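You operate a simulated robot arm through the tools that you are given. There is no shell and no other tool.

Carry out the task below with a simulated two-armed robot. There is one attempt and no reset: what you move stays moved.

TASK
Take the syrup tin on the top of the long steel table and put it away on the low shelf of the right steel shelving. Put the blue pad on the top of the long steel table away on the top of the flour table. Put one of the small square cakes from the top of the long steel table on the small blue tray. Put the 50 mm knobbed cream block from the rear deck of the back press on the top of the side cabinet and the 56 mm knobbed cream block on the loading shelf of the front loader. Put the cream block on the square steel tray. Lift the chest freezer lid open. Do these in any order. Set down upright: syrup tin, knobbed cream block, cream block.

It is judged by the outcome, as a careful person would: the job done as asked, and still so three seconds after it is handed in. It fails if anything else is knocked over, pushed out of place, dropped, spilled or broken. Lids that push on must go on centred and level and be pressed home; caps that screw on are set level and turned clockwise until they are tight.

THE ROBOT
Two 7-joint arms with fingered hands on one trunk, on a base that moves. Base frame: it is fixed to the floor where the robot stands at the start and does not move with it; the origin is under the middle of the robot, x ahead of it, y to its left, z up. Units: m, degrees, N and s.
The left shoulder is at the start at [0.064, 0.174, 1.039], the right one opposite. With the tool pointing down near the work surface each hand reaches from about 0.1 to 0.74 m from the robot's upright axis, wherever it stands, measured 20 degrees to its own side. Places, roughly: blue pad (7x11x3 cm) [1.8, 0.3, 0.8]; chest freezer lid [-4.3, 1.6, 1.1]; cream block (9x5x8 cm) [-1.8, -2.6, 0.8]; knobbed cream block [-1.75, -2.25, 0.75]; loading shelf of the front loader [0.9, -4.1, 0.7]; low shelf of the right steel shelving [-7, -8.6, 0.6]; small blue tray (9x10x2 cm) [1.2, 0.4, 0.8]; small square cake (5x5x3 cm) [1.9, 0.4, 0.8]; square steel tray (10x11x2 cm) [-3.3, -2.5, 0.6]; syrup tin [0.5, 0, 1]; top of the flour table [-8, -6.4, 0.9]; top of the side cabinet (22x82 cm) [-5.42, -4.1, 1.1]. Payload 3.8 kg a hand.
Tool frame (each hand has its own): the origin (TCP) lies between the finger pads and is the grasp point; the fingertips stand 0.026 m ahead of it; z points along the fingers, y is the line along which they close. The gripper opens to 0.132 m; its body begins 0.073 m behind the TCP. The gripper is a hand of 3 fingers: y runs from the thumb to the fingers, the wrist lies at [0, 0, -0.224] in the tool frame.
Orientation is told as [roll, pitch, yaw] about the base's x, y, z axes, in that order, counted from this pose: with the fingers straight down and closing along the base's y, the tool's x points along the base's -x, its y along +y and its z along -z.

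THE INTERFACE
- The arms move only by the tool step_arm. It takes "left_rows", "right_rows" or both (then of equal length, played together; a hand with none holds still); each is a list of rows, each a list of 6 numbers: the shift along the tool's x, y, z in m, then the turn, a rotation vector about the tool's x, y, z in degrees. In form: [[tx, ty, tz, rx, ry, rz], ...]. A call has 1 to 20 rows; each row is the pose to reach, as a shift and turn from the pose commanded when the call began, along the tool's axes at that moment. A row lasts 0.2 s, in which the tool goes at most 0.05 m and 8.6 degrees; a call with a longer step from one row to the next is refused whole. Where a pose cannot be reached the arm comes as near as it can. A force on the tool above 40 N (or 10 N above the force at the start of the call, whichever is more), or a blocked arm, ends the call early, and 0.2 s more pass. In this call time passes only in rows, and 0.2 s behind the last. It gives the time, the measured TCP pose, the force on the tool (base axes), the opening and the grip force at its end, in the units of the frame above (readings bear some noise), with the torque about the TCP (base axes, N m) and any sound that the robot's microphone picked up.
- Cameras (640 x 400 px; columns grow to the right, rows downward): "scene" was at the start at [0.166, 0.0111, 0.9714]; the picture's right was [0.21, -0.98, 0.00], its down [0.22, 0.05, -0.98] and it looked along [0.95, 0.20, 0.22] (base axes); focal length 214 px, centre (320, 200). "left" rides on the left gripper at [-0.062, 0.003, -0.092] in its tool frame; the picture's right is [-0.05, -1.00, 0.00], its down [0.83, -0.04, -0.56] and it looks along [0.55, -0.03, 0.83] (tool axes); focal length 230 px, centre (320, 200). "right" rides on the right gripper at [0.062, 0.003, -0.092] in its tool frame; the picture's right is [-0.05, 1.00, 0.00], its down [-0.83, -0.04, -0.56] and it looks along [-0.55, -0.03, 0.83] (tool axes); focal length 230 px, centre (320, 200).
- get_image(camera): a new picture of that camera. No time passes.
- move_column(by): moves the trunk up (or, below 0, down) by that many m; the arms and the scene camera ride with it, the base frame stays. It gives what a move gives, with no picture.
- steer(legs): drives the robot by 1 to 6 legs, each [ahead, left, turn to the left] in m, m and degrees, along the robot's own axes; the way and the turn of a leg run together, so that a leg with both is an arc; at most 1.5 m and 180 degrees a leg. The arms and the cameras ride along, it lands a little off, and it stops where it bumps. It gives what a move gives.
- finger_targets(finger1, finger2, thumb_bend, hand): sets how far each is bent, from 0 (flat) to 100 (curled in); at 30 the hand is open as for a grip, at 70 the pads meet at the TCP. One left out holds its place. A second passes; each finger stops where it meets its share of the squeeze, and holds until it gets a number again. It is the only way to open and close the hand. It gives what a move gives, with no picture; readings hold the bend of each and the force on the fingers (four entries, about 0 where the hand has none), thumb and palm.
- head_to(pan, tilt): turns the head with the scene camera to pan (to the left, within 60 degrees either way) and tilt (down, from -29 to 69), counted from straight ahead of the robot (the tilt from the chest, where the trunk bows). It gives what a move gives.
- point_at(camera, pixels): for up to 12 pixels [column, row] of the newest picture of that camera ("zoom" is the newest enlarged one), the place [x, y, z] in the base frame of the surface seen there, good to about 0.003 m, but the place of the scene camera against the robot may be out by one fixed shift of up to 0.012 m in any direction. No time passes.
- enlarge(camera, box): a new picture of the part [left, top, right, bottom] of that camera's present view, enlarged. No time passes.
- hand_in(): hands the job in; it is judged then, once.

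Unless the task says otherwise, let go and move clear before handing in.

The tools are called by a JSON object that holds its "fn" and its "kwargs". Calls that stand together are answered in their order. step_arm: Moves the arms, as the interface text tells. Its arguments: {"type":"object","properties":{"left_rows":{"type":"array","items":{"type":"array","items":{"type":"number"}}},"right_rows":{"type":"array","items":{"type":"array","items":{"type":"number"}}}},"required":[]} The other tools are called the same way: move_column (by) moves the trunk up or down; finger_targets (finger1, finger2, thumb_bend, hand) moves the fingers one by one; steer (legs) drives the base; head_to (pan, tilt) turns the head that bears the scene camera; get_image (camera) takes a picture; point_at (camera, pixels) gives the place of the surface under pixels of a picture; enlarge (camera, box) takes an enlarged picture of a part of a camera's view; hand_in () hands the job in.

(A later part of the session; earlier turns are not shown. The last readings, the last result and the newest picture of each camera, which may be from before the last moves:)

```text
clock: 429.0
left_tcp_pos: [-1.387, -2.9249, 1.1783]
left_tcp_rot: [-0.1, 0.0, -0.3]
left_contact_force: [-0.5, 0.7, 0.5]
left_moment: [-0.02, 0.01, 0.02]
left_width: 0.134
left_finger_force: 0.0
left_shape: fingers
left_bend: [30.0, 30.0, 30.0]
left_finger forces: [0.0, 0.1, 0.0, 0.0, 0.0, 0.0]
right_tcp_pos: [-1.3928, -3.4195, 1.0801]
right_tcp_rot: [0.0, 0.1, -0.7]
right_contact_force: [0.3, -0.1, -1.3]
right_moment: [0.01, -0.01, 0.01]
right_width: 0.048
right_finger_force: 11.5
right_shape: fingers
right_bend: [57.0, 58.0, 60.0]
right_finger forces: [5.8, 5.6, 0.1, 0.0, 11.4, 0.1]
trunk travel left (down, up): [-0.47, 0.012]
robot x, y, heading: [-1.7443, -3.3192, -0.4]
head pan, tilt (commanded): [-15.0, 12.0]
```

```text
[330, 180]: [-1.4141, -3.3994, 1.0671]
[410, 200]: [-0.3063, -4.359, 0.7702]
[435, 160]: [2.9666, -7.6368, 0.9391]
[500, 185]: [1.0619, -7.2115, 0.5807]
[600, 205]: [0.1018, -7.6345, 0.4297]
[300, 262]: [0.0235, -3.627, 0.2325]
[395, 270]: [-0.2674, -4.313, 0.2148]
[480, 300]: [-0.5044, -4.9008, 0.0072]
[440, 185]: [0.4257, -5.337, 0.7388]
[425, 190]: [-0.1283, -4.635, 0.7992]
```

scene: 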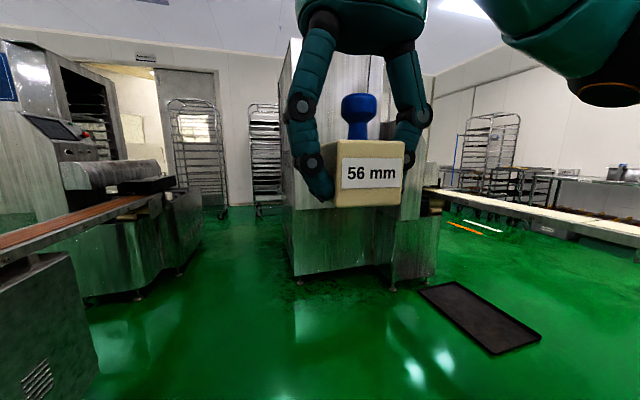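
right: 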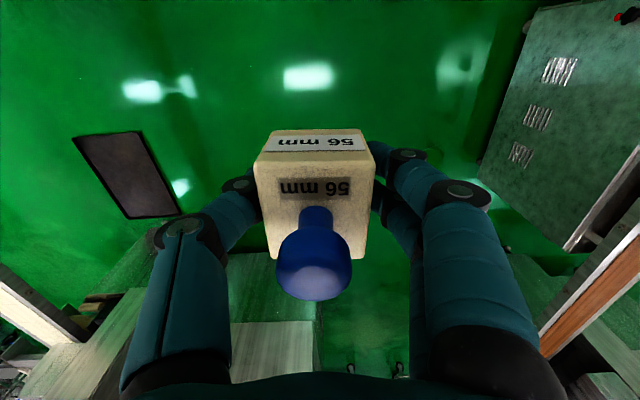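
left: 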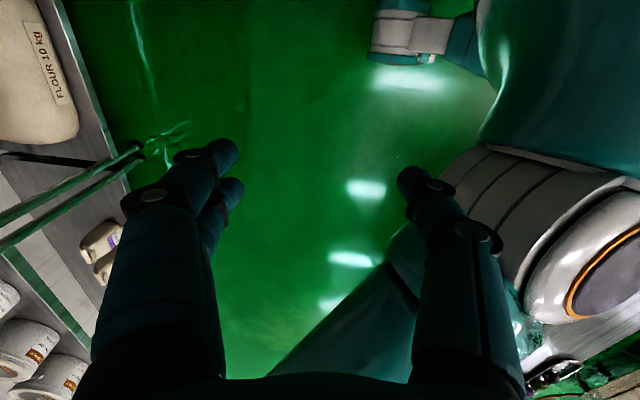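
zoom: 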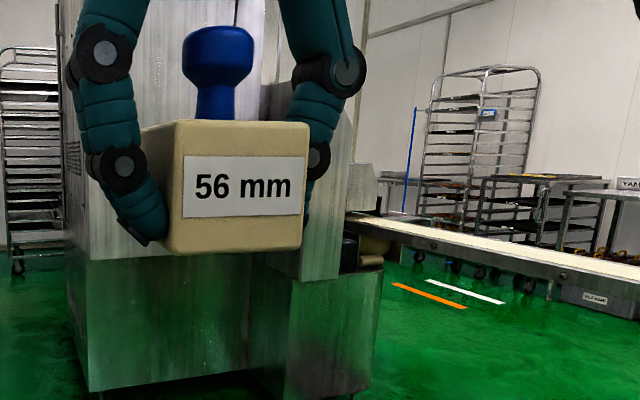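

The loader is the tall machine whose west face is at x≈0.02; its shelf at x≈0.9 must be on the far (east) side. I'll measure the passage on its north side.

{"fn": "point_at", "kwargs": {"camera": "scene", "pixels": [[200, 235], [175, 275], [120, 290], [292, 275], [250, 210], [215, 205], [230, 240], [60, 380], [280, 215], [190, 190]]}}

{"fn": "head_to", "kwargs": {"pan": 12, "tilt": 12}}

{"fn": "get_image", "kwargs": {"camera": "scene"}}

```text
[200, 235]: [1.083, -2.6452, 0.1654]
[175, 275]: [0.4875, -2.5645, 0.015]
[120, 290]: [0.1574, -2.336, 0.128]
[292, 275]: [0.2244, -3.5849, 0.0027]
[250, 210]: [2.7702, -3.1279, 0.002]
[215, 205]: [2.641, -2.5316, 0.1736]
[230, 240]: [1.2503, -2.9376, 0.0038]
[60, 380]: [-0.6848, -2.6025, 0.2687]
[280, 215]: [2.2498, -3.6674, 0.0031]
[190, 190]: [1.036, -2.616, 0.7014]
```

```text
clock: 429.9
left_tcp_pos: [-1.3887, -2.9238, 1.1791]
left_tcp_rot: [-0.1, -0.1, -0.3]
left_contact_force: [-0.2, -0.1, -0.5]
left_moment: [0.03, -0.03, -0.01]
left_width: 0.1342
left_finger_force: 0.1
left_shape: fingers
left_bend: [30.0, 30.0, 30.0]
left_finger forces: [0.1, 0.0, 0.0, 0.0, 0.0, 0.0]
right_tcp_pos: [-1.3927, -3.4201, 1.0804]
right_tcp_rot: [0.0, 0.1, -0.6]
right_contact_force: [-0.8, 0.0, -1.2]
right_moment: [0.02, -0.01, -0.02]
right_width: 0.0479
right_finger_force: 11.3
right_shape: fingers
right_bend: [57.0, 58.0, 60.0]
right_finger forces: [5.8, 5.6, 0.0, 0.0, 11.5, 0.0]
trunk travel left (down, up): [-0.47, 0.012]
robot x, y, heading: [-1.7469, -3.3234, -0.6]
head pan, tilt (commanded): [12.0, 12.0]
```

```text
taken
```

scene: 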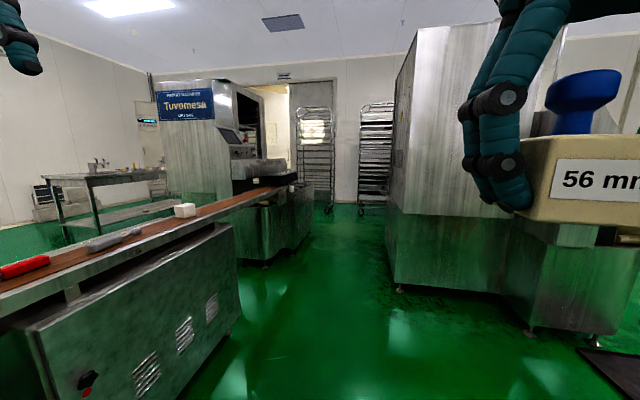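

The passage north of the loader is about 0.95 m wide (y −2.62…−3.58). I'll tuck the left hand and drive through along y≈−3.06.

{"fn": "step_arm", "kwargs": {"left_rows": [[0, -0.04, 0, 0, 0, 0], [0, -0.08, 0, 0, 0, 0], [0, -0.12, 0, 0, 0, 0], [0, -0.17, 0, 0, 0, 0], [0, -0.17, 0, 0, 0, 0]]}}

{"fn": "steer", "kwargs": {"legs": [[0.3, 0.265, 0.5], [1.2, 0, 0]]}}

{"fn": "head_to", "kwargs": {"pan": -55, "tilt": 10}}

{"fn": "get_image", "kwargs": {"camera": "scene"}}

{"fn": "head_to", "kwargs": {"pan": 40, "tilt": 10}}

{"fn": "get_image", "kwargs": {"camera": "scene"}}

```text
clock: 431.1
left_tcp_pos: [-1.3874, -3.0925, 1.1767]
left_tcp_rot: [-0.2, -0.2, -0.1]
left_contact_force: [0.0, 0.1, -1.0]
left_moment: [-0.02, -0.01, 0.0]
left_width: 0.1342
left_finger_force: 0.0
left_shape: fingers
left_bend: [30.0, 30.0, 30.0]
left_finger forces: [0.1, 0.0, 0.0, 0.0, 0.1, 0.0]
right_tcp_pos: [-1.3933, -3.4192, 1.0808]
right_tcp_rot: [0.0, 0.0, -0.7]
right_contact_force: [0.1, 0.7, -0.9]
right_moment: [-0.03, -0.03, 0.01]
right_width: 0.048
right_finger_force: 11.4
right_shape: fingers
right_bend: [57.0, 58.0, 60.0]
right_finger forces: [5.9, 5.6, 0.0, 0.1, 11.4, 0.0]
trunk travel left (down, up): [-0.47, 0.012]
robot x, y, heading: [-1.7479, -3.3211, -0.8]
head pan, tilt (commanded): [12.0, 12.0]
```

```text
clock: 439.7
left_tcp_pos: [0.0928, -2.8124, 1.1766]
left_tcp_rot: [-0.1, -0.2, 0.8]
left_contact_force: [0.1, 0.6, -0.1]
left_moment: [0.04, -0.01, -0.01]
left_width: 0.1341
left_finger_force: 0.0
left_shape: fingers
left_bend: [30.0, 30.0, 30.0]
left_finger forces: [0.1, 0.0, 0.0, 0.1, 0.0, 0.0]
right_tcp_pos: [0.0914, -3.1382, 1.0807]
right_tcp_rot: [0.1, 0.1, 0.4]
right_contact_force: [-0.6, 0.3, -1.5]
right_moment: [0.01, 0.01, 0.02]
right_width: 0.048
right_finger_force: 11.2
right_shape: fingers
right_bend: [57.0, 58.0, 60.0]
right_finger forces: [5.9, 5.5, 0.0, 0.1, 11.5, 0.0]
trunk travel left (down, up): [-0.47, 0.012]
robot x, y, heading: [-0.2634, -3.0502, 0.3]
head pan, tilt (commanded): [12.0, 12.0]
```

```text
clock: 441.1
left_tcp_pos: [0.0916, -2.8118, 1.1756]
left_tcp_rot: [-0.1, -0.1, 0.8]
left_contact_force: [0.1, -0.4, -0.3]
left_moment: [0.0, 0.03, -0.01]
left_width: 0.134
left_finger_force: 0.1
left_shape: fingers
left_bend: [30.0, 30.0, 30.0]
left_finger forces: [0.0, 0.1, 0.0, 0.0, 0.0, 0.0]
right_tcp_pos: [0.0917, -3.1392, 1.08]
right_tcp_rot: [0.0, 0.1, 0.4]
right_contact_force: [-0.4, -0.8, -1.5]
right_moment: [-0.01, -0.02, -0.01]
right_width: 0.0482
right_finger_force: 11.3
right_shape: fingers
right_bend: [57.0, 58.0, 60.0]
right_finger forces: [5.8, 5.6, 0.0, 0.1, 11.5, 0.0]
trunk travel left (down, up): [-0.47, 0.012]
robot x, y, heading: [-0.2624, -3.0446, 0.3]
head pan, tilt (commanded): [-55.0, 10.0]
```

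```text
taken
```

scene: 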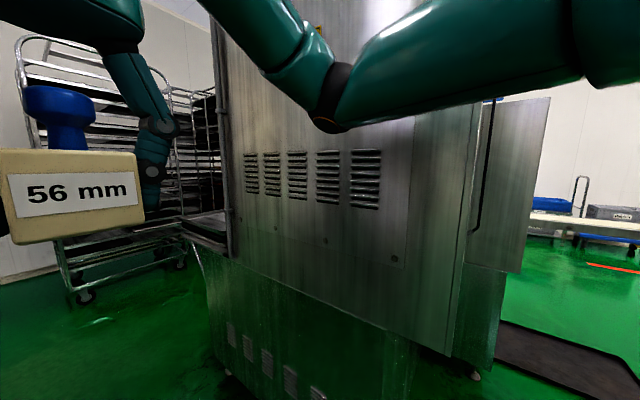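

```text
clock: 442.8
left_tcp_pos: [0.0921, -2.8117, 1.1756]
left_tcp_rot: [0.0, -0.1, 0.8]
left_contact_force: [1.0, 0.0, -0.3]
left_moment: [0.01, 0.0, 0.0]
left_width: 0.1343
left_finger_force: 0.0
left_shape: fingers
left_bend: [30.0, 30.0, 30.0]
left_finger forces: [0.0, 0.0, 0.1, 0.1, 0.1, 0.1]
right_tcp_pos: [0.0921, -3.1385, 1.0804]
right_tcp_rot: [-0.1, 0.1, 0.4]
right_contact_force: [-0.2, 0.3, -1.0]
right_moment: [-0.02, -0.02, 0.0]
right_width: 0.048
right_finger_force: 11.3
right_shape: fingers
right_bend: [57.0, 58.0, 60.0]
right_finger forces: [5.9, 5.6, 0.0, 0.0, 11.4, 0.0]
trunk travel left (down, up): [-0.47, 0.012]
robot x, y, heading: [-0.2646, -3.0468, 0.5]
head pan, tilt (commanded): [40.0, 10.0]
```

```text
taken
```

scene: 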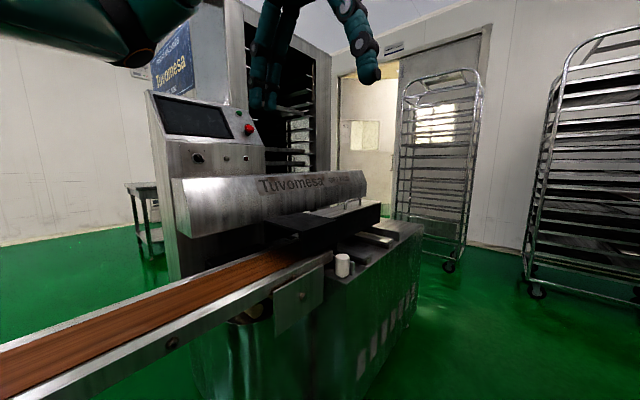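

The loading shelf juts out past the loader's far corner (first picture, pixel ~205,225). I'll check where the racks on the east side stand before going on.

{"fn": "point_at", "kwargs": {"camera": "scene", "pixels": [[450, 265], [535, 292], [420, 230], [560, 260], [415, 290], [343, 265], [620, 310]]}}

{"fn": "head_to", "kwargs": {"pan": -28, "tilt": 15}}

{"fn": "get_image", "kwargs": {"camera": "scene"}}

```text
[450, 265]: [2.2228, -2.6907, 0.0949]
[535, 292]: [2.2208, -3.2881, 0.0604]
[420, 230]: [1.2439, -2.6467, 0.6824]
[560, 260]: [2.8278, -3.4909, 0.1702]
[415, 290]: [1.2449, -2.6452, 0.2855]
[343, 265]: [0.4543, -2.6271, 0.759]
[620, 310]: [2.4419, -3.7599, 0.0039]
```

```text
clock: 444.1
left_tcp_pos: [0.0919, -2.8125, 1.1743]
left_tcp_rot: [-0.1, -0.1, 0.8]
left_contact_force: [-0.1, -0.6, 0.4]
left_moment: [-0.02, 0.0, -0.01]
left_width: 0.1342
left_finger_force: 0.0
left_shape: fingers
left_bend: [30.0, 30.0, 30.0]
left_finger forces: [0.0, 0.1, 0.0, 0.0, 0.0, 0.0]
right_tcp_pos: [0.092, -3.1391, 1.0806]
right_tcp_rot: [0.0, 0.2, 0.5]
right_contact_force: [0.4, -0.1, -1.6]
right_moment: [-0.03, 0.05, -0.01]
right_width: 0.048
right_finger_force: 11.8
right_shape: fingers
right_bend: [57.0, 58.0, 60.0]
right_finger forces: [5.9, 5.6, 0.1, 0.0, 11.3, 0.0]
trunk travel left (down, up): [-0.47, 0.012]
robot x, y, heading: [-0.2631, -3.0467, 0.3]
head pan, tilt (commanded): [-28.0, 15.0]
```

```text
taken
```

scene: 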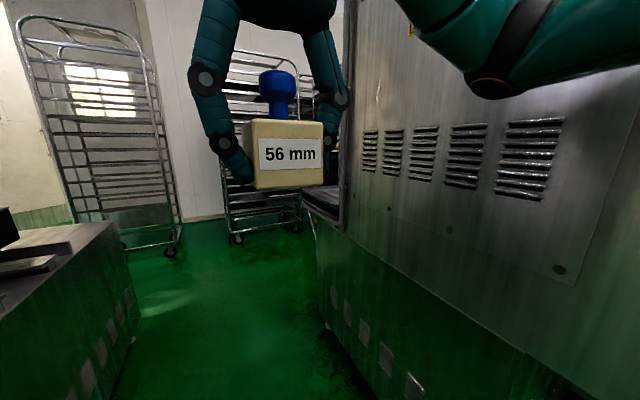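

Racks begin at x≈2.22, leaving an aisle of over 1 m east of the loader. I'll drive through to x≈1.62, then turn to face west.

{"fn": "steer", "kwargs": {"legs": [[1.0, 0, 0], [0.88, 0, 0], [0, 0, -179]]}}

{"fn": "head_to", "kwargs": {"pan": 45, "tilt": 15}}

{"fn": "get_image", "kwargs": {"camera": "scene"}}

```text
clock: 460.9
left_tcp_pos: [1.2613, -3.2524, 1.1769]
left_tcp_rot: [0.0, -0.1, -178.5]
left_contact_force: [-0.8, -0.1, -0.4]
left_moment: [0.0, 0.0, -0.02]
left_width: 0.1342
left_finger_force: 0.1
left_shape: fingers
left_bend: [30.0, 30.0, 30.0]
left_finger forces: [0.0, 0.0, 0.0, 0.1, 0.0, 0.0]
right_tcp_pos: [1.2566, -2.9272, 1.0797]
right_tcp_rot: [0.1, 0.1, -178.9]
right_contact_force: [0.5, -0.7, -0.5]
right_moment: [0.0, -0.03, -0.01]
right_width: 0.048
right_finger_force: 11.3
right_shape: fingers
right_bend: [57.0, 58.0, 60.0]
right_finger forces: [5.8, 5.6, 0.0, 0.0, 11.5, 0.1]
trunk travel left (down, up): [-0.47, 0.012]
robot x, y, heading: [1.6154, -3.0103, -178.9]
head pan, tilt (commanded): [-28.0, 15.0]
```

```text
clock: 462.4
left_tcp_pos: [1.2619, -3.2536, 1.1747]
left_tcp_rot: [-0.1, -0.1, -178.3]
left_contact_force: [-0.2, 0.4, 0.4]
left_moment: [0.01, 0.03, -0.02]
left_width: 0.1342
left_finger_force: 0.1
left_shape: fingers
left_bend: [30.0, 30.0, 30.0]
left_finger forces: [0.0, 0.0, 0.0, 0.0, 0.0, 0.0]
right_tcp_pos: [1.2575, -2.9259, 1.0793]
right_tcp_rot: [0.0, 0.2, -179.0]
right_contact_force: [0.4, -0.9, -0.4]
right_moment: [0.01, -0.04, 0.0]
right_width: 0.0479
right_finger_force: 11.0
right_shape: fingers
right_bend: [57.0, 58.0, 60.0]
right_finger forces: [5.7, 5.6, 0.1, 0.0, 11.5, 0.0]
trunk travel left (down, up): [-0.47, 0.012]
robot x, y, heading: [1.6093, -3.0133, -178.6]
head pan, tilt (commanded): [45.0, 15.0]
```

```text
taken
```

scene: 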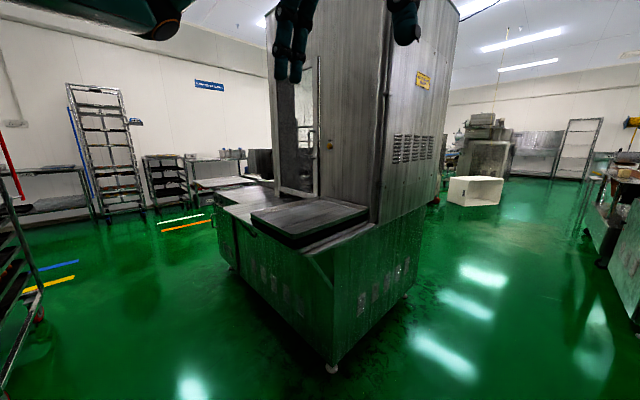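

I see the loader's low part with a raised dark-rimmed shelf at (310,220). Zooming and measuring.

{"fn": "enlarge", "kwargs": {"camera": "scene", "box": [180, 140, 440, 310]}}

{"fn": "point_at", "kwargs": {"camera": "zoom", "pixels": [[320, 190], [180, 190], [285, 240], [455, 180], [370, 150], [270, 260], [180, 220], [160, 120], [330, 160], [300, 215], [420, 190], [120, 150]]}}

```text
2.35 times, centred on (310, 225) of scene
```

zoom: 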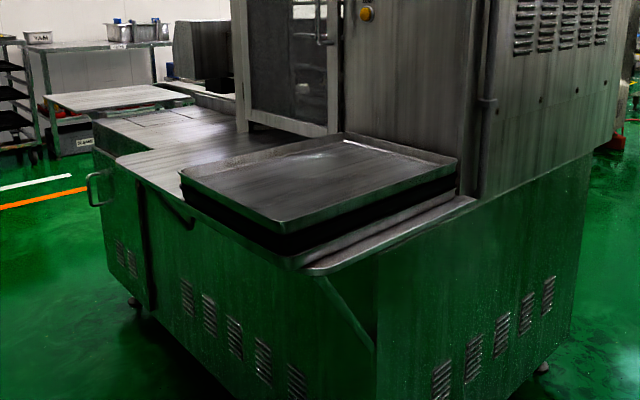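

```text
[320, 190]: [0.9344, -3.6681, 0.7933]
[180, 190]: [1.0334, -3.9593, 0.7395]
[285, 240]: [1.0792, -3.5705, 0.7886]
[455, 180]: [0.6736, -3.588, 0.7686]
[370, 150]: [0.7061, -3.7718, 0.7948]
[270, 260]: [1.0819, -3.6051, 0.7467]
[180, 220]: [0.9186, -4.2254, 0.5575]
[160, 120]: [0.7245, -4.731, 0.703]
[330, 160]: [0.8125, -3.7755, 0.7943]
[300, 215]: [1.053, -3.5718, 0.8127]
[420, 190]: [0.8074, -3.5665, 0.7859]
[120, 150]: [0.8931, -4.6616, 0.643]
```

The flat steel shelf left of the dark tray (zoom ~180,145) should be the loading shelf at z≈0.7. Measuring it in detail.

{"fn": "point_at", "kwargs": {"camera": "zoom", "pixels": [[180, 155], [150, 162], [210, 140], [230, 150], [140, 140], [180, 130], [165, 172], [200, 165], [110, 135], [210, 110], [240, 130], [160, 195]]}}

```text
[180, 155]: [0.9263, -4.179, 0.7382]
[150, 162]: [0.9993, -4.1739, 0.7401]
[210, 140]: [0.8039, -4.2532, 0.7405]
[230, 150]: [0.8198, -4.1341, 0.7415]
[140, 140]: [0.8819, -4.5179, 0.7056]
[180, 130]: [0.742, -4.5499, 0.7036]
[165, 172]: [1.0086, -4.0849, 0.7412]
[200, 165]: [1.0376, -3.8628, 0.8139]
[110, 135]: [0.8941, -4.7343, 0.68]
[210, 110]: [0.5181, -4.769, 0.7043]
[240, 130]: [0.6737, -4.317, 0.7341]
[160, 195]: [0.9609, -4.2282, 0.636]
```

The free shelf area is at z≈0.74, x 0.7–1.0, y −4.0…−4.35. I'll strafe south to stand in front of it.

{"fn": "steer", "kwargs": {"legs": [[0.08, 1.23, -1.3]]}}

{"fn": "head_to", "kwargs": {"pan": 0, "tilt": 30}}

{"fn": "get_image", "kwargs": {"camera": "scene"}}

{"fn": "get_image", "kwargs": {"camera": "right"}}

```text
clock: 473.4
left_tcp_pos: [1.1758, -4.4628, 1.1767]
left_tcp_rot: [-0.1, -0.1, 179.3]
left_contact_force: [-0.1, 0.1, 0.1]
left_moment: [0.02, -0.01, -0.02]
left_width: 0.1345
left_finger_force: 0.1
left_shape: fingers
left_bend: [30.0, 30.0, 30.0]
left_finger forces: [0.0, 0.1, 0.0, 0.0, 0.1, 0.0]
right_tcp_pos: [1.1851, -4.1348, 1.0798]
right_tcp_rot: [0.0, 0.1, 178.8]
right_contact_force: [1.1, -0.1, -1.9]
right_moment: [0.0, 0.0, -0.03]
right_width: 0.0478
right_finger_force: 12.4
right_shape: fingers
right_bend: [57.0, 58.0, 60.0]
right_finger forces: [5.8, 5.6, 0.1, 0.0, 11.5, 0.0]
trunk travel left (down, up): [-0.47, 0.012]
robot x, y, heading: [1.5364, -4.2375, 178.8]
head pan, tilt (commanded): [45.0, 15.0]
```

```text
clock: 474.5
left_tcp_pos: [1.1757, -4.4609, 1.1757]
left_tcp_rot: [-0.1, -0.1, 179.3]
left_contact_force: [0.1, 0.1, 0.1]
left_moment: [-0.02, -0.01, -0.05]
left_width: 0.134
left_finger_force: 0.1
left_shape: fingers
left_bend: [30.0, 30.0, 30.0]
left_finger forces: [0.0, 0.0, 0.1, 0.0, 0.1, 0.0]
right_tcp_pos: [1.1846, -4.1341, 1.0803]
right_tcp_rot: [0.1, 0.1, 178.8]
right_contact_force: [-0.4, -0.3, -0.4]
right_moment: [0.02, -0.01, -0.02]
right_width: 0.0479
right_finger_force: 11.8
right_shape: fingers
right_bend: [57.0, 58.0, 60.0]
right_finger forces: [5.8, 5.7, 0.1, 0.0, 11.4, 0.1]
trunk travel left (down, up): [-0.47, 0.012]
robot x, y, heading: [1.5394, -4.2345, 179.1]
head pan, tilt (commanded): [0.0, 30.0]
```

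```text
taken
```

scene: 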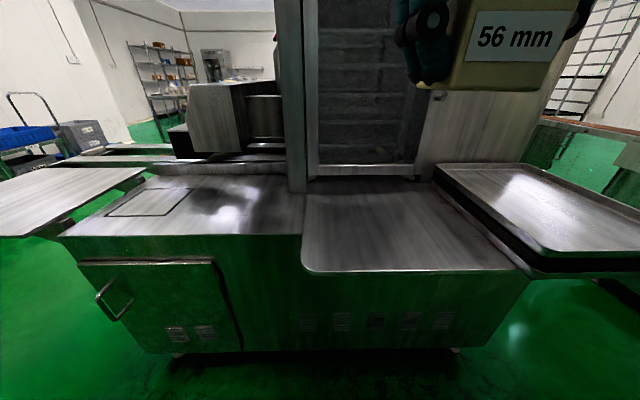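

```text
taken
```

right: 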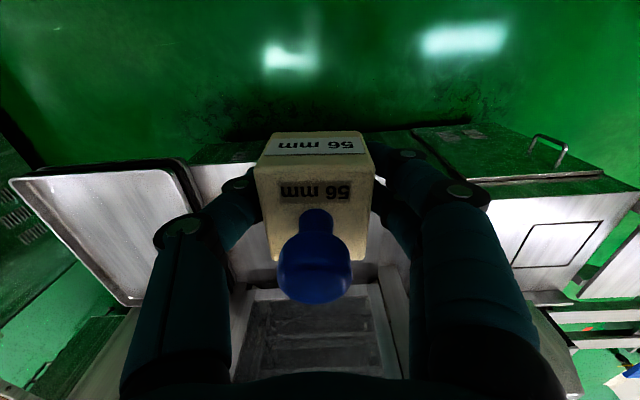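

The loading shelf plate is right in front at (300–530, 180–270), empty. I'll measure its corners.

{"fn": "point_at", "kwargs": {"camera": "scene", "pixels": [[310, 260], [500, 265], [310, 200], [425, 190], [400, 230], [440, 220], [250, 210], [470, 235], [440, 190], [370, 180]]}}

```text
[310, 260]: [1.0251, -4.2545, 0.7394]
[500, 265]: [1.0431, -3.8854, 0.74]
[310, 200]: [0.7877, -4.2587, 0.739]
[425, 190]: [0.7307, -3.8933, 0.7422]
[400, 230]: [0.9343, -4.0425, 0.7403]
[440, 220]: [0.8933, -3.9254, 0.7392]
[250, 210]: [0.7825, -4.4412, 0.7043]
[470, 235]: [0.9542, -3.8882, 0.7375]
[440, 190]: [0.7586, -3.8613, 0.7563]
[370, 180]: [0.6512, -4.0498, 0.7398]
```

The shelf spans x 0.65–1.05, y −4.27…−3.88 at z≈0.74. I'll move 0.1 m closer and lower the trunk, then extend over it.

{"fn": "steer", "kwargs": {"legs": [[0.1, 0, 0.8]]}}

{"fn": "move_column", "kwargs": {"by": -0.2}}

{"fn": "step_arm", "kwargs": {"right_rows": [[-0.04, -0.01, 0, 0, 0, 0], [-0.08, -0.02, 0, 0, 0, 0], [-0.12, -0.03, 0, 0, 0, 0], [-0.16, -0.04, 0.01, 0, 0, 0], [-0.2, -0.045, 0.03, 0, 0, 0], [-0.2, -0.045, 0.05, 0, 0, 0], [-0.2, -0.045, 0.05, 0, 0, 0]]}}

{"fn": "get_image", "kwargs": {"camera": "scene"}}

{"fn": "get_image", "kwargs": {"camera": "right"}}

```text
clock: 475.6
left_tcp_pos: [1.0793, -4.4647, 1.1767]
left_tcp_rot: [-0.1, -0.1, -179.9]
left_contact_force: [-0.1, -0.4, -1.1]
left_moment: [0.01, -0.02, -0.01]
left_width: 0.1342
left_finger_force: 0.0
left_shape: fingers
left_bend: [30.0, 30.0, 30.0]
left_finger forces: [0.0, 0.0, 0.0, 0.0, 0.0, 0.0]
right_tcp_pos: [1.0857, -4.1394, 1.0808]
right_tcp_rot: [0.1, -0.1, 179.5]
right_contact_force: [0.0, -0.1, -1.3]
right_moment: [0.02, -0.03, 0.01]
right_width: 0.0484
right_finger_force: 11.7
right_shape: fingers
right_bend: [57.0, 58.0, 60.0]
right_finger forces: [5.8, 5.6, 0.1, 0.1, 11.5, 0.0]
trunk travel left (down, up): [-0.47, 0.012]
robot x, y, heading: [1.4396, -4.2351, 179.8]
head pan, tilt (commanded): [0.0, 30.0]
```

```text
clock: 477.8
left_tcp_pos: [1.0804, -4.4667, 0.9761]
left_tcp_rot: [-0.1, -0.2, -179.8]
left_contact_force: [-0.2, -0.1, -0.5]
left_moment: [0.01, -0.01, 0.01]
left_width: 0.134
left_finger_force: 0.0
left_shape: fingers
left_bend: [30.0, 30.0, 30.0]
left_finger forces: [0.1, 0.0, 0.0, 0.0, 0.0, 0.0]
right_tcp_pos: [1.0847, -4.1403, 0.8805]
right_tcp_rot: [0.0, 0.0, 179.5]
right_contact_force: [0.4, 0.2, -0.5]
right_moment: [-0.01, 0.01, 0.01]
right_width: 0.0478
right_finger_force: 11.3
right_shape: fingers
right_bend: [57.0, 58.0, 60.0]
right_finger forces: [5.8, 5.6, 0.0, 0.1, 11.5, 0.0]
trunk travel left (down, up): [-0.27, 0.212]
robot x, y, heading: [1.4397, -4.2363, 179.7]
head pan, tilt (commanded): [0.0, 30.0]
```

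```text
clock: 479.4
left_tcp_pos: [1.0796, -4.4663, 0.9756]
left_tcp_rot: [-0.1, -0.1, -179.9]
left_contact_force: [-0.6, 0.5, -0.1]
left_moment: [0.01, -0.05, 0.0]
left_width: 0.1343
left_finger_force: 0.1
left_shape: fingers
left_bend: [30.0, 30.0, 30.0]
left_finger forces: [0.0, 0.1, 0.1, 0.1, 0.1, 0.1]
right_tcp_pos: [0.8844, -4.0903, 0.8312]
right_tcp_rot: [0.0, 0.1, 179.7]
right_contact_force: [-0.7, -0.3, -1.2]
right_moment: [0.0, -0.04, -0.01]
right_width: 0.048
right_finger_force: 11.2
right_shape: fingers
right_bend: [57.0, 58.0, 60.0]
right_finger forces: [5.8, 5.6, 0.0, 0.1, 11.3, 0.0]
trunk travel left (down, up): [-0.27, 0.212]
robot x, y, heading: [1.438, -4.2341, 179.9]
head pan, tilt (commanded): [0.0, 30.0]
```

```text
taken
```

scene: 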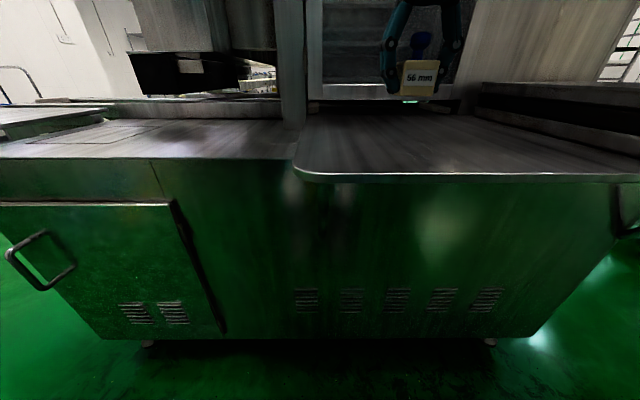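

```text
taken
```

right: 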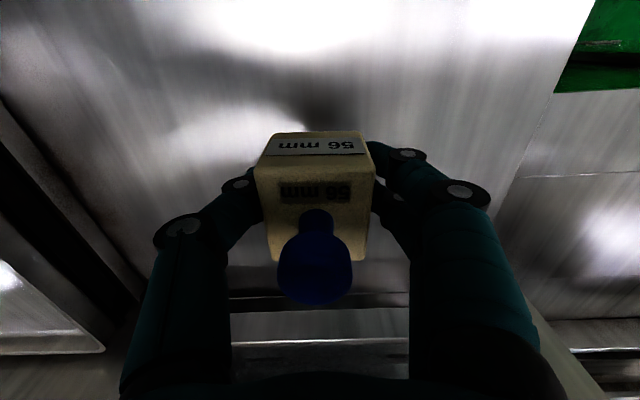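

Block is above the middle of the loading shelf, all clear. I'll lower it step by step until it touches.

{"fn": "step_arm", "kwargs": {"right_rows": [[0, 0, 0.02, 0, 0, 0], [0, 0, 0.035, 0, 0, 0], [0, 0, 0.045, 0, 0, 0], [0, 0, 0.05, 0, 0, 0], [0, 0, 0.05, 0, 0, 0]]}}

{"fn": "step_arm", "kwargs": {"right_rows": [[0, 0, 0.003, 0, 0, 0], [0, 0, 0.003, 0, 0, 0]]}}

```text
clock: 480.6
left_tcp_pos: [1.0797, -4.4643, 0.9752]
left_tcp_rot: [-0.1, -0.1, -179.9]
left_contact_force: [0.4, 1.4, 0.1]
left_moment: [-0.03, 0.01, 0.02]
left_width: 0.1339
left_finger_force: 0.1
left_shape: fingers
left_bend: [30.0, 30.0, 30.0]
left_finger forces: [0.0, 0.0, 0.0, 0.1, 0.1, 0.0]
right_tcp_pos: [0.8838, -4.0915, 0.7804]
right_tcp_rot: [0.0, 0.0, 179.6]
right_contact_force: [0.1, -0.1, -1.3]
right_moment: [0.01, -0.01, 0.0]
right_width: 0.0477
right_finger_force: 11.7
right_shape: fingers
right_bend: [57.0, 58.0, 60.0]
right_finger forces: [5.8, 5.5, 0.0, 0.0, 11.4, 0.0]
trunk travel left (down, up): [-0.27, 0.212]
robot x, y, heading: [1.4392, -4.235, 180.1]
head pan, tilt (commanded): [0.0, 30.0]
```

```text
clock: 481.2
left_tcp_pos: [1.0802, -4.4643, 0.9747]
left_tcp_rot: [-0.1, -0.2, -180.0]
left_contact_force: [-0.9, -0.3, -1.3]
left_moment: [0.01, -0.01, -0.01]
left_width: 0.1339
left_finger_force: 0.0
left_shape: fingers
left_bend: [30.0, 30.0, 30.0]
left_finger forces: [0.0, 0.0, 0.0, 0.0, 0.0, 0.1]
right_tcp_pos: [0.8847, -4.0928, 0.7772]
right_tcp_rot: [0.0, 0.1, 179.6]
right_contact_force: [0.3, -0.5, -1.0]
right_moment: [0.03, -0.02, 0.05]
right_width: 0.0477
right_finger_force: 11.3
right_shape: fingers
right_bend: [57.0, 58.0, 60.0]
right_finger forces: [5.9, 5.6, 0.1, 0.0, 11.4, 0.1]
trunk travel left (down, up): [-0.27, 0.212]
robot x, y, heading: [1.4367, -4.2362, 179.7]
head pan, tilt (commanded): [0.0, 30.0]
```

{"fn": "step_arm", "kwargs": {"right_rows": [[0, 0, 0.002, 0, 0, 0], [0, 0, 0.002, 0, 0, 0]]}}

{"fn": "step_arm", "kwargs": {"right_rows": [[0, 0, 0.002, 0, 0, 0], [0, 0, 0.002, 0, 0, 0]]}}

```text
clock: 481.8
left_tcp_pos: [1.0797, -4.4649, 0.9764]
left_tcp_rot: [-0.2, -0.2, -179.9]
left_contact_force: [0.2, 0.0, 1.2]
left_moment: [0.0, 0.0, 0.01]
left_width: 0.1342
left_finger_force: 0.0
left_shape: fingers
left_bend: [30.0, 30.0, 30.0]
left_finger forces: [0.0, 0.1, 0.0, 0.0, 0.0, 0.1]
right_tcp_pos: [0.8836, -4.0929, 0.775]
right_tcp_rot: [-0.1, 0.2, 179.5]
right_contact_force: [0.1, -0.7, -0.5]
right_moment: [0.01, -0.03, -0.03]
right_width: 0.0477
right_finger_force: 11.2
right_shape: fingers
right_bend: [57.0, 58.0, 60.0]
right_finger forces: [5.8, 5.5, 0.0, 0.0, 11.4, 0.1]
trunk travel left (down, up): [-0.27, 0.212]
robot x, y, heading: [1.4376, -4.2361, 179.9]
head pan, tilt (commanded): [0.0, 30.0]
```

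```text
clock: 482.4
left_tcp_pos: [1.0801, -4.4654, 0.9762]
left_tcp_rot: [-0.1, 0.0, -179.9]
left_contact_force: [-0.2, 0.3, 0.7]
left_moment: [-0.02, -0.04, 0.01]
left_width: 0.1343
left_finger_force: 0.0
left_shape: fingers
left_bend: [30.0, 30.0, 30.0]
left_finger forces: [0.0, 0.0, 0.1, 0.0, 0.1, 0.0]
right_tcp_pos: [0.8846, -4.093, 0.7736]
right_tcp_rot: [0.0, 0.2, 179.6]
right_contact_force: [0.2, 0.3, -1.8]
right_moment: [0.03, -0.02, -0.03]
right_width: 0.0479
right_finger_force: 11.2
right_shape: fingers
right_bend: [57.0, 58.0, 60.0]
right_finger forces: [5.9, 5.5, 0.1, 0.1, 11.4, 0.1]
trunk travel left (down, up): [-0.27, 0.212]
robot x, y, heading: [1.4348, -4.2342, 179.7]
head pan, tilt (commanded): [0.0, 30.0]
```

Still no contact; continuing in 2 mm steps and checking visually.

{"fn": "step_arm", "kwargs": {"right_rows": [[0, 0, 0.002, 0, 0, 0], [0, 0, 0.002, 0, 0, 0]]}}

{"fn": "step_arm", "kwargs": {"right_rows": [[0, 0, 0.002, 0, 0, 0], [0, 0, 0.002, 0, 0, 0]]}}

{"fn": "enlarge", "kwargs": {"camera": "scene", "box": [360, 50, 480, 130]}}

```text
clock: 483.0
left_tcp_pos: [1.0793, -4.4648, 0.9761]
left_tcp_rot: [0.0, -0.1, -179.9]
left_contact_force: [0.5, 0.0, 0.8]
left_moment: [0.02, -0.02, -0.03]
left_width: 0.134
left_finger_force: 0.0
left_shape: fingers
left_bend: [30.0, 30.0, 30.0]
left_finger forces: [0.0, 0.0, 0.0, 0.0, 0.1, 0.0]
right_tcp_pos: [0.885, -4.0927, 0.7721]
right_tcp_rot: [0.1, 0.1, 179.6]
right_contact_force: [0.2, 0.3, 0.4]
right_moment: [0.06, 0.04, -0.02]
right_width: 0.0477
right_finger_force: 11.6
right_shape: fingers
right_bend: [57.0, 58.0, 60.0]
right_finger forces: [5.7, 5.7, 0.0, 0.0, 11.8, 0.0]
trunk travel left (down, up): [-0.27, 0.212]
robot x, y, heading: [1.4411, -4.2386, 179.6]
head pan, tilt (commanded): [0.0, 30.0]
```

```text
clock: 483.6
left_tcp_pos: [1.0806, -4.4642, 0.9754]
left_tcp_rot: [-0.1, -0.1, -179.9]
left_contact_force: [-0.5, 0.1, -0.8]
left_moment: [-0.01, -0.03, -0.03]
left_width: 0.1341
left_finger_force: 0.1
left_shape: fingers
left_bend: [30.0, 30.0, 30.0]
left_finger forces: [0.1, 0.1, 0.0, 0.1, 0.0, 0.1]
right_tcp_pos: [0.8842, -4.0931, 0.7706]
right_tcp_rot: [0.0, -0.1, 179.5]
right_contact_force: [0.4, 1.1, 10.1]
right_moment: [0.15, 0.01, 0.02]
right_width: 0.0474
right_finger_force: 13.0
right_shape: fingers
right_bend: [58.0, 58.0, 60.0]
right_finger forces: [6.3, 6.4, 0.1, 0.0, 13.3, 0.0]
trunk travel left (down, up): [-0.27, 0.212]
robot x, y, heading: [1.4424, -4.2346, 180.0]
head pan, tilt (commanded): [0.0, 30.0]
```

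```text
5.00 times, centred on (420, 90) of scene
```

zoom: 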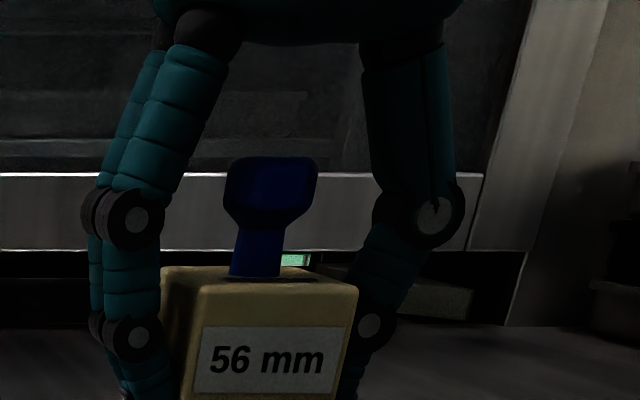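

Firm contact (10 N): the block stands on the shelf. Opening the hand.

{"fn": "finger_targets", "kwargs": {"hand": "right", "finger1": 50, "finger2": 50, "thumb_bend": 50}}

{"fn": "finger_targets", "kwargs": {"hand": "right", "finger1": 40, "finger2": 40, "thumb_bend": 40}}

{"fn": "get_image", "kwargs": {"camera": "right"}}

```text
clock: 484.6
left_tcp_pos: [1.081, -4.4658, 0.976]
left_tcp_rot: [0.0, -0.1, -179.9]
left_contact_force: [0.2, -0.9, 0.5]
left_moment: [0.01, -0.01, -0.02]
left_width: 0.1344
left_finger_force: 0.1
left_shape: fingers
left_bend: [30.0, 30.0, 30.0]
left_finger forces: [0.0, 0.0, 0.0, 0.0, 0.0, 0.1]
right_tcp_pos: [0.8841, -4.0922, 0.7686]
right_tcp_rot: [0.0, 0.1, 179.6]
right_contact_force: [0.5, -2.1, 3.0]
right_moment: [0.07, 0.01, 0.02]
right_width: 0.0653
right_finger_force: 1.7
right_shape: fingers
right_bend: [50.0, 50.0, 51.0]
right_finger forces: [0.1, 0.1, 0.0, 0.0, 2.6, 0.0]
trunk travel left (down, up): [-0.27, 0.212]
robot x, y, heading: [1.4385, -4.2353, 179.7]
head pan, tilt (commanded): [0.0, 30.0]
```

```text
clock: 485.6
left_tcp_pos: [1.0804, -4.4654, 0.9753]
left_tcp_rot: [-0.1, -0.1, -179.9]
left_contact_force: [0.2, 0.1, -0.1]
left_moment: [0.02, 0.0, 0.0]
left_width: 0.1341
left_finger_force: 0.1
left_shape: fingers
left_bend: [30.0, 30.0, 30.0]
left_finger forces: [0.0, 0.0, 0.0, 0.0, 0.1, 0.0]
right_tcp_pos: [0.885, -4.0928, 0.7684]
right_tcp_rot: [-0.1, 0.1, 179.6]
right_contact_force: [-0.1, -0.6, 0.2]
right_moment: [0.01, -0.03, -0.01]
right_width: 0.1009
right_finger_force: 0.0
right_shape: fingers
right_bend: [40.0, 40.0, 40.0]
right_finger forces: [0.0, 0.0, 0.0, 0.0, 0.0, 0.0]
trunk travel left (down, up): [-0.27, 0.212]
robot x, y, heading: [1.437, -4.2363, 179.7]
head pan, tilt (commanded): [0.0, 30.0]
```

```text
taken
```

right: 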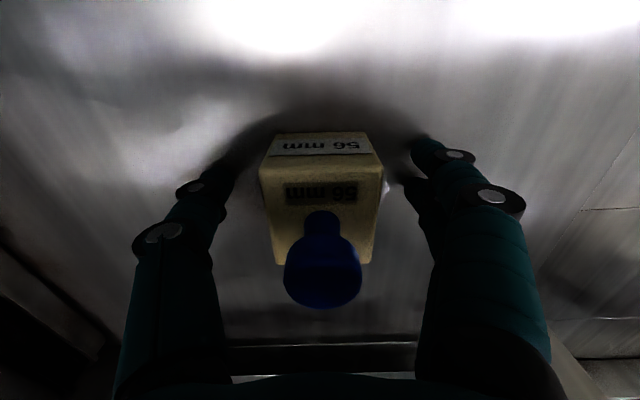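

Fingers are clear of the block. Lifting straight up, then pulling back.

{"fn": "step_arm", "kwargs": {"right_rows": [[0, 0, -0.03, 0, 0, 0], [0, 0, -0.07, 0, 0, 0], [0, 0, -0.11, 0, 0, 0], [0.03, 0, -0.13, 0, 0, 0], [0.07, 0, -0.14, 0, 0, 0], [0.11, 0, -0.15, 0, 0, 0], [0.15, 0, -0.16, 0, 0, 0], [0.19, 0, -0.16, 0, 0, 0], [0.19, 0, -0.16, 0, 0, 0]]}}

{"fn": "head_to", "kwargs": {"pan": 0, "tilt": 20}}

{"fn": "enlarge", "kwargs": {"camera": "scene", "box": [300, 50, 540, 200]}}

```text
clock: 487.6
left_tcp_pos: [1.0801, -4.466, 0.9769]
left_tcp_rot: [-0.2, -0.1, -179.9]
left_contact_force: [-0.1, 0.7, -0.8]
left_moment: [0.01, 0.03, -0.02]
left_width: 0.1343
left_finger_force: 0.0
left_shape: fingers
left_bend: [30.0, 30.0, 30.0]
left_finger forces: [0.1, 0.0, 0.0, 0.1, 0.0, 0.0]
right_tcp_pos: [1.075, -4.0948, 0.9313]
right_tcp_rot: [0.0, 0.1, 179.6]
right_contact_force: [-0.6, 0.7, 0.4]
right_moment: [0.0, 0.05, -0.02]
right_width: 0.1009
right_finger_force: 0.1
right_shape: fingers
right_bend: [40.0, 40.0, 40.0]
right_finger forces: [0.0, 0.1, 0.0, 0.0, 0.0, 0.0]
trunk travel left (down, up): [-0.27, 0.212]
robot x, y, heading: [1.4359, -4.2376, 180.2]
head pan, tilt (commanded): [0.0, 30.0]
```

```text
clock: 488.3
left_tcp_pos: [1.0804, -4.4655, 0.9748]
left_tcp_rot: [0.0, -0.1, -179.9]
left_contact_force: [-0.8, -0.2, 0.1]
left_moment: [0.04, 0.0, 0.02]
left_width: 0.1342
left_finger_force: 0.0
left_shape: fingers
left_bend: [30.0, 30.0, 30.0]
left_finger forces: [0.0, 0.0, 0.1, 0.0, 0.0, 0.0]
right_tcp_pos: [1.0753, -4.0947, 0.9311]
right_tcp_rot: [0.0, 0.0, 179.6]
right_contact_force: [0.0, -0.3, 0.9]
right_moment: [-0.01, 0.0, -0.02]
right_width: 0.101
right_finger_force: 0.0
right_shape: fingers
right_bend: [40.0, 40.0, 40.0]
right_finger forces: [0.0, 0.0, 0.0, 0.0, 0.1, 0.0]
trunk travel left (down, up): [-0.27, 0.212]
robot x, y, heading: [1.4347, -4.2372, 179.5]
head pan, tilt (commanded): [0.0, 20.0]
```

```text
2.67 times, centred on (420, 125) of scene
```

zoom: 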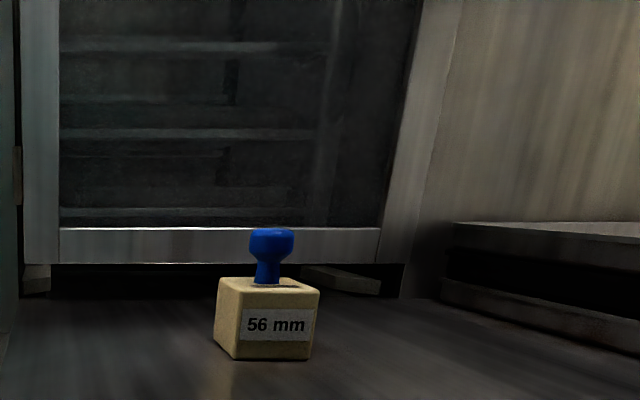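

The 56 mm block stands upright on the loading shelf. Now I'll raise the trunk and drive back through the passage to the back press.

{"fn": "move_column", "kwargs": {"by": 0.2}}

{"fn": "steer", "kwargs": {"legs": [[-0.1, 0, 0], [0, -1.19, 0]]}}

```text
clock: 490.5
left_tcp_pos: [1.0799, -4.4665, 1.1741]
left_tcp_rot: [0.0, 0.0, -180.0]
left_contact_force: [-0.7, 0.1, -0.1]
left_moment: [-0.02, 0.01, 0.01]
left_width: 0.1343
left_finger_force: 0.0
left_shape: fingers
left_bend: [30.0, 30.0, 30.0]
left_finger forces: [0.1, 0.0, 0.1, 0.1, 0.0, 0.0]
right_tcp_pos: [1.0744, -4.0939, 1.1282]
right_tcp_rot: [0.0, 0.2, 179.6]
right_contact_force: [-0.7, -0.1, -0.3]
right_moment: [-0.01, 0.03, -0.01]
right_width: 0.1012
right_finger_force: 0.0
right_shape: fingers
right_bend: [40.0, 40.0, 40.0]
right_finger forces: [0.1, 0.0, 0.1, 0.0, 0.0, 0.0]
trunk travel left (down, up): [-0.47, 0.012]
robot x, y, heading: [1.44, -4.2412, 180.0]
head pan, tilt (commanded): [0.0, 20.0]
```

```text
clock: 501.9
left_tcp_pos: [1.1797, -3.2792, 1.175]
left_tcp_rot: [-0.1, -0.1, -179.3]
left_contact_force: [0.0, -0.8, 0.2]
left_moment: [0.01, -0.02, -0.01]
left_width: 0.1341
left_finger_force: 0.1
left_shape: fingers
left_bend: [30.0, 30.0, 30.0]
left_finger forces: [0.1, 0.0, 0.0, 0.0, 0.1, 0.0]
right_tcp_pos: [1.1688, -2.9076, 1.1305]
right_tcp_rot: [0.1, 0.1, -179.7]
right_contact_force: [0.2, 0.0, 0.0]
right_moment: [-0.01, 0.01, 0.04]
right_width: 0.101
right_finger_force: 0.2
right_shape: fingers
right_bend: [40.0, 40.0, 40.0]
right_finger forces: [0.1, 0.1, 0.1, 0.0, 0.1, 0.0]
trunk travel left (down, up): [-0.47, 0.012]
robot x, y, heading: [1.5334, -3.0442, -179.8]
head pan, tilt (commanded): [0.0, 20.0]
```

Positioned in line with the passage. Driving west back to the press.

{"fn": "steer", "kwargs": {"legs": [[1.1, 0, -0.2], [1.1, 0, 0], [1.06, 0, 0]]}}

{"fn": "head_to", "kwargs": {"pan": -40, "tilt": 20}}

{"fn": "get_image", "kwargs": {"camera": "scene"}}

```text
clock: 518.1
left_tcp_pos: [-2.1422, -3.2713, 1.1765]
left_tcp_rot: [-0.2, -0.1, -179.8]
left_contact_force: [0.5, -0.6, 0.4]
left_moment: [-0.01, 0.0, -0.02]
left_width: 0.1341
left_finger_force: 0.0
left_shape: fingers
left_bend: [30.0, 30.0, 30.0]
left_finger forces: [0.0, 0.1, 0.0, 0.1, 0.1, 0.0]
right_tcp_pos: [-2.1483, -2.8988, 1.13]
right_tcp_rot: [0.1, 0.1, 179.7]
right_contact_force: [0.2, -0.9, 0.0]
right_moment: [-0.02, 0.02, -0.01]
right_width: 0.1011
right_finger_force: 0.0
right_shape: fingers
right_bend: [40.0, 40.0, 40.0]
right_finger forces: [0.0, 0.0, 0.1, 0.1, 0.0, 0.0]
trunk travel left (down, up): [-0.47, 0.012]
robot x, y, heading: [-1.787, -3.0387, 179.7]
head pan, tilt (commanded): [0.0, 20.0]
```

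```text
clock: 519.2
left_tcp_pos: [-2.1412, -3.2721, 1.1749]
left_tcp_rot: [0.0, -0.1, -179.8]
left_contact_force: [0.2, 0.3, 0.1]
left_moment: [-0.01, 0.0, 0.01]
left_width: 0.134
left_finger_force: 0.1
left_shape: fingers
left_bend: [30.0, 30.0, 30.0]
left_finger forces: [0.0, 0.0, 0.0, 0.0, 0.0, 0.0]
right_tcp_pos: [-2.1476, -2.9003, 1.1289]
right_tcp_rot: [0.0, 0.1, 179.7]
right_contact_force: [-0.6, 0.1, -0.8]
right_moment: [-0.01, 0.02, 0.0]
right_width: 0.1012
right_finger_force: 0.1
right_shape: fingers
right_bend: [40.0, 40.0, 40.0]
right_finger forces: [0.0, 0.1, 0.0, 0.0, 0.0, 0.0]
trunk travel left (down, up): [-0.47, 0.012]
robot x, y, heading: [-1.7838, -3.0424, 179.7]
head pan, tilt (commanded): [-40.0, 20.0]
```

```text
taken
```

scene: 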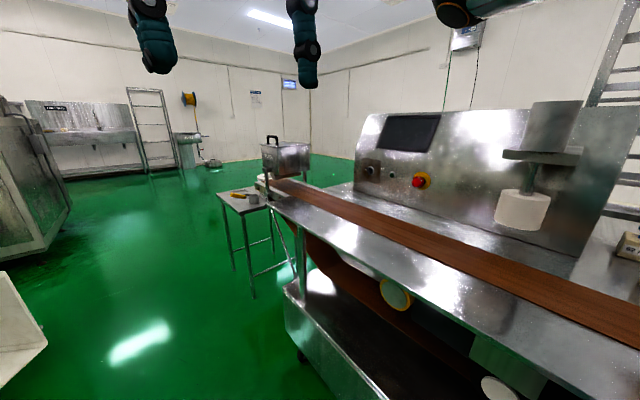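

I'm beside the press again. I'll step back, turn to face it and line up for the 50 mm block with the left hand.

{"fn": "steer", "kwargs": {"legs": [[0, 0.25, 0], [0, 0, -89.7], [0.285, -0.08, 0]]}}

{"fn": "move_column", "kwargs": {"by": -0.1}}

{"fn": "finger_targets", "kwargs": {"hand": "left", "finger1": 43, "finger2": 43, "thumb_bend": 43}}

{"fn": "head_to", "kwargs": {"pan": 0, "tilt": 25}}

{"fn": "get_image", "kwargs": {"camera": "scene"}}

{"fn": "get_image", "kwargs": {"camera": "left"}}

```text
clock: 527.4
left_tcp_pos: [-1.9385, -2.6508, 1.1758]
left_tcp_rot: [-0.2, -0.2, 90.5]
left_contact_force: [0.4, 0.4, 0.5]
left_moment: [-0.03, 0.03, 0.0]
left_width: 0.1342
left_finger_force: 0.0
left_shape: fingers
left_bend: [30.0, 30.0, 30.0]
left_finger forces: [0.0, 0.0, 0.0, 0.0, 0.0, 0.0]
right_tcp_pos: [-1.5672, -2.6421, 1.1298]
right_tcp_rot: [0.0, 0.1, 90.1]
right_contact_force: [0.0, -0.1, 0.1]
right_moment: [-0.03, 0.0, 0.02]
right_width: 0.1011
right_finger_force: 0.0
right_shape: fingers
right_bend: [40.0, 40.0, 40.0]
right_finger forces: [0.0, 0.0, 0.1, 0.0, 0.0, 0.1]
trunk travel left (down, up): [-0.47, 0.012]
robot x, y, heading: [-1.7048, -3.0075, 90.0]
head pan, tilt (commanded): [-40.0, 20.0]
```

```text
clock: 528.7
left_tcp_pos: [-1.9397, -2.6518, 1.0751]
left_tcp_rot: [0.0, -0.2, 90.6]
left_contact_force: [0.0, 0.0, 0.3]
left_moment: [0.02, 0.0, -0.01]
left_width: 0.1343
left_finger_force: 0.1
left_shape: fingers
left_bend: [30.0, 30.0, 30.0]
left_finger forces: [0.0, 0.0, 0.0, 0.0, 0.1, 0.0]
right_tcp_pos: [-1.5677, -2.6421, 1.0293]
right_tcp_rot: [0.0, -0.1, 90.1]
right_contact_force: [-0.6, -0.1, -0.3]
right_moment: [0.0, 0.0, 0.02]
right_width: 0.101
right_finger_force: 0.1
right_shape: fingers
right_bend: [40.0, 40.0, 40.0]
right_finger forces: [0.1, 0.0, 0.0, 0.0, 0.0, 0.0]
trunk travel left (down, up): [-0.37, 0.112]
robot x, y, heading: [-1.7055, -3.01, 90.4]
head pan, tilt (commanded): [-40.0, 20.0]
```

```text
clock: 529.7
left_tcp_pos: [-1.9395, -2.6509, 1.0764]
left_tcp_rot: [-0.1, -0.1, 90.5]
left_contact_force: [0.7, 0.6, -0.2]
left_moment: [0.02, 0.01, 0.01]
left_width: 0.0919
left_finger_force: 0.0
left_shape: fingers
left_bend: [43.0, 43.0, 43.0]
left_finger forces: [0.0, 0.1, 0.0, 0.1, 0.1, 0.0]
right_tcp_pos: [-1.5668, -2.6429, 1.0292]
right_tcp_rot: [0.0, 0.0, 90.1]
right_contact_force: [0.7, -0.7, 0.2]
right_moment: [0.0, -0.02, 0.01]
right_width: 0.1013
right_finger_force: 0.0
right_shape: fingers
right_bend: [40.0, 40.0, 40.0]
right_finger forces: [0.0, 0.0, 0.0, 0.1, 0.0, 0.0]
trunk travel left (down, up): [-0.37, 0.112]
robot x, y, heading: [-1.7048, -3.0087, 90.1]
head pan, tilt (commanded): [-40.0, 20.0]
```

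```text
clock: 530.8
left_tcp_pos: [-1.9379, -2.6506, 1.076]
left_tcp_rot: [-0.1, -0.2, 90.6]
left_contact_force: [0.2, 1.1, -0.1]
left_moment: [0.0, -0.01, 0.0]
left_width: 0.092
left_finger_force: 0.1
left_shape: fingers
left_bend: [43.0, 43.0, 43.0]
left_finger forces: [0.0, 0.1, 0.0, 0.0, 0.1, 0.0]
right_tcp_pos: [-1.5673, -2.6414, 1.03]
right_tcp_rot: [0.0, 0.0, 90.1]
right_contact_force: [1.1, -0.6, -0.1]
right_moment: [0.03, 0.01, -0.02]
right_width: 0.1013
right_finger_force: 0.0
right_shape: fingers
right_bend: [40.0, 40.0, 40.0]
right_finger forces: [0.0, 0.1, 0.0, 0.1, 0.1, 0.0]
trunk travel left (down, up): [-0.37, 0.112]
robot x, y, heading: [-1.7067, -3.0069, 90.4]
head pan, tilt (commanded): [0.0, 25.0]
```

```text
taken
```

scene: 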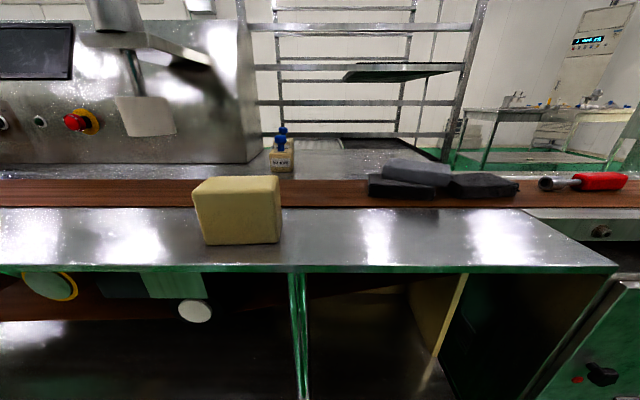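

```text
taken
```

left: 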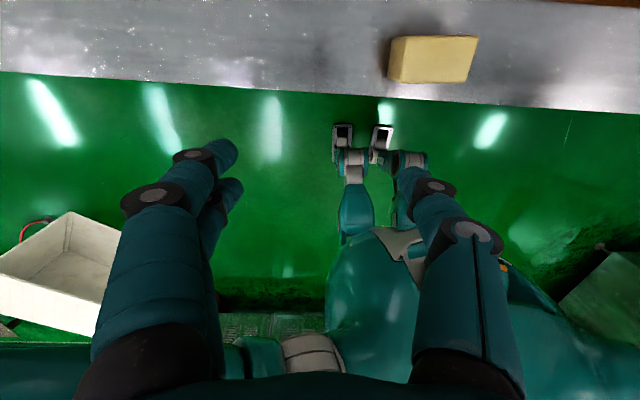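

Before moving the left hand I need to know where the hood's protruding dispenser arm (pixels 90–210, 20–130) is.

{"fn": "point_at", "kwargs": {"camera": "scene", "pixels": [[208, 60], [180, 55], [120, 30], [145, 110], [175, 115], [240, 100], [255, 150], [115, 5], [200, 8], [283, 150], [272, 162], [290, 165]]}}

{"fn": "enlarge", "kwargs": {"camera": "scene", "box": [60, 0, 320, 180]}}

```text
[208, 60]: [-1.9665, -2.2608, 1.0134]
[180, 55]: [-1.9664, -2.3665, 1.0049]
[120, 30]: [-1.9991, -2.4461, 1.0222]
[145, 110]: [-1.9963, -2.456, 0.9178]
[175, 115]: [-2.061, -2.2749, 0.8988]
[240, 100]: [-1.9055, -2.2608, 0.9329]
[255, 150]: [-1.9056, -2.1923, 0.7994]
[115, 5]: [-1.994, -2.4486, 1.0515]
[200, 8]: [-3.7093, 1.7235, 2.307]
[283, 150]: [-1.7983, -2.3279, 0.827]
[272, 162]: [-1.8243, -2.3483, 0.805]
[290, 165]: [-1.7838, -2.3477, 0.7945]
```

```text
2.22 times, centred on (190, 90) of scene
```

zoom: 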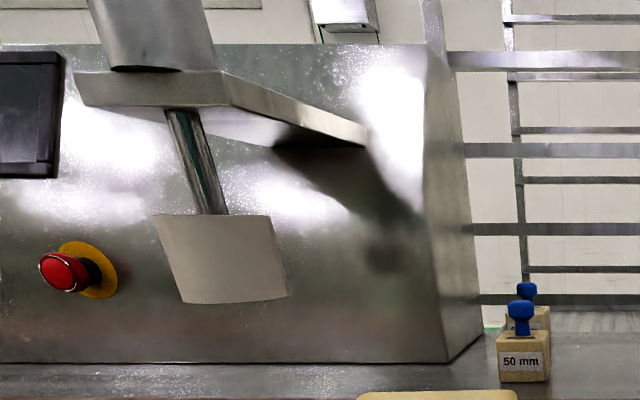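

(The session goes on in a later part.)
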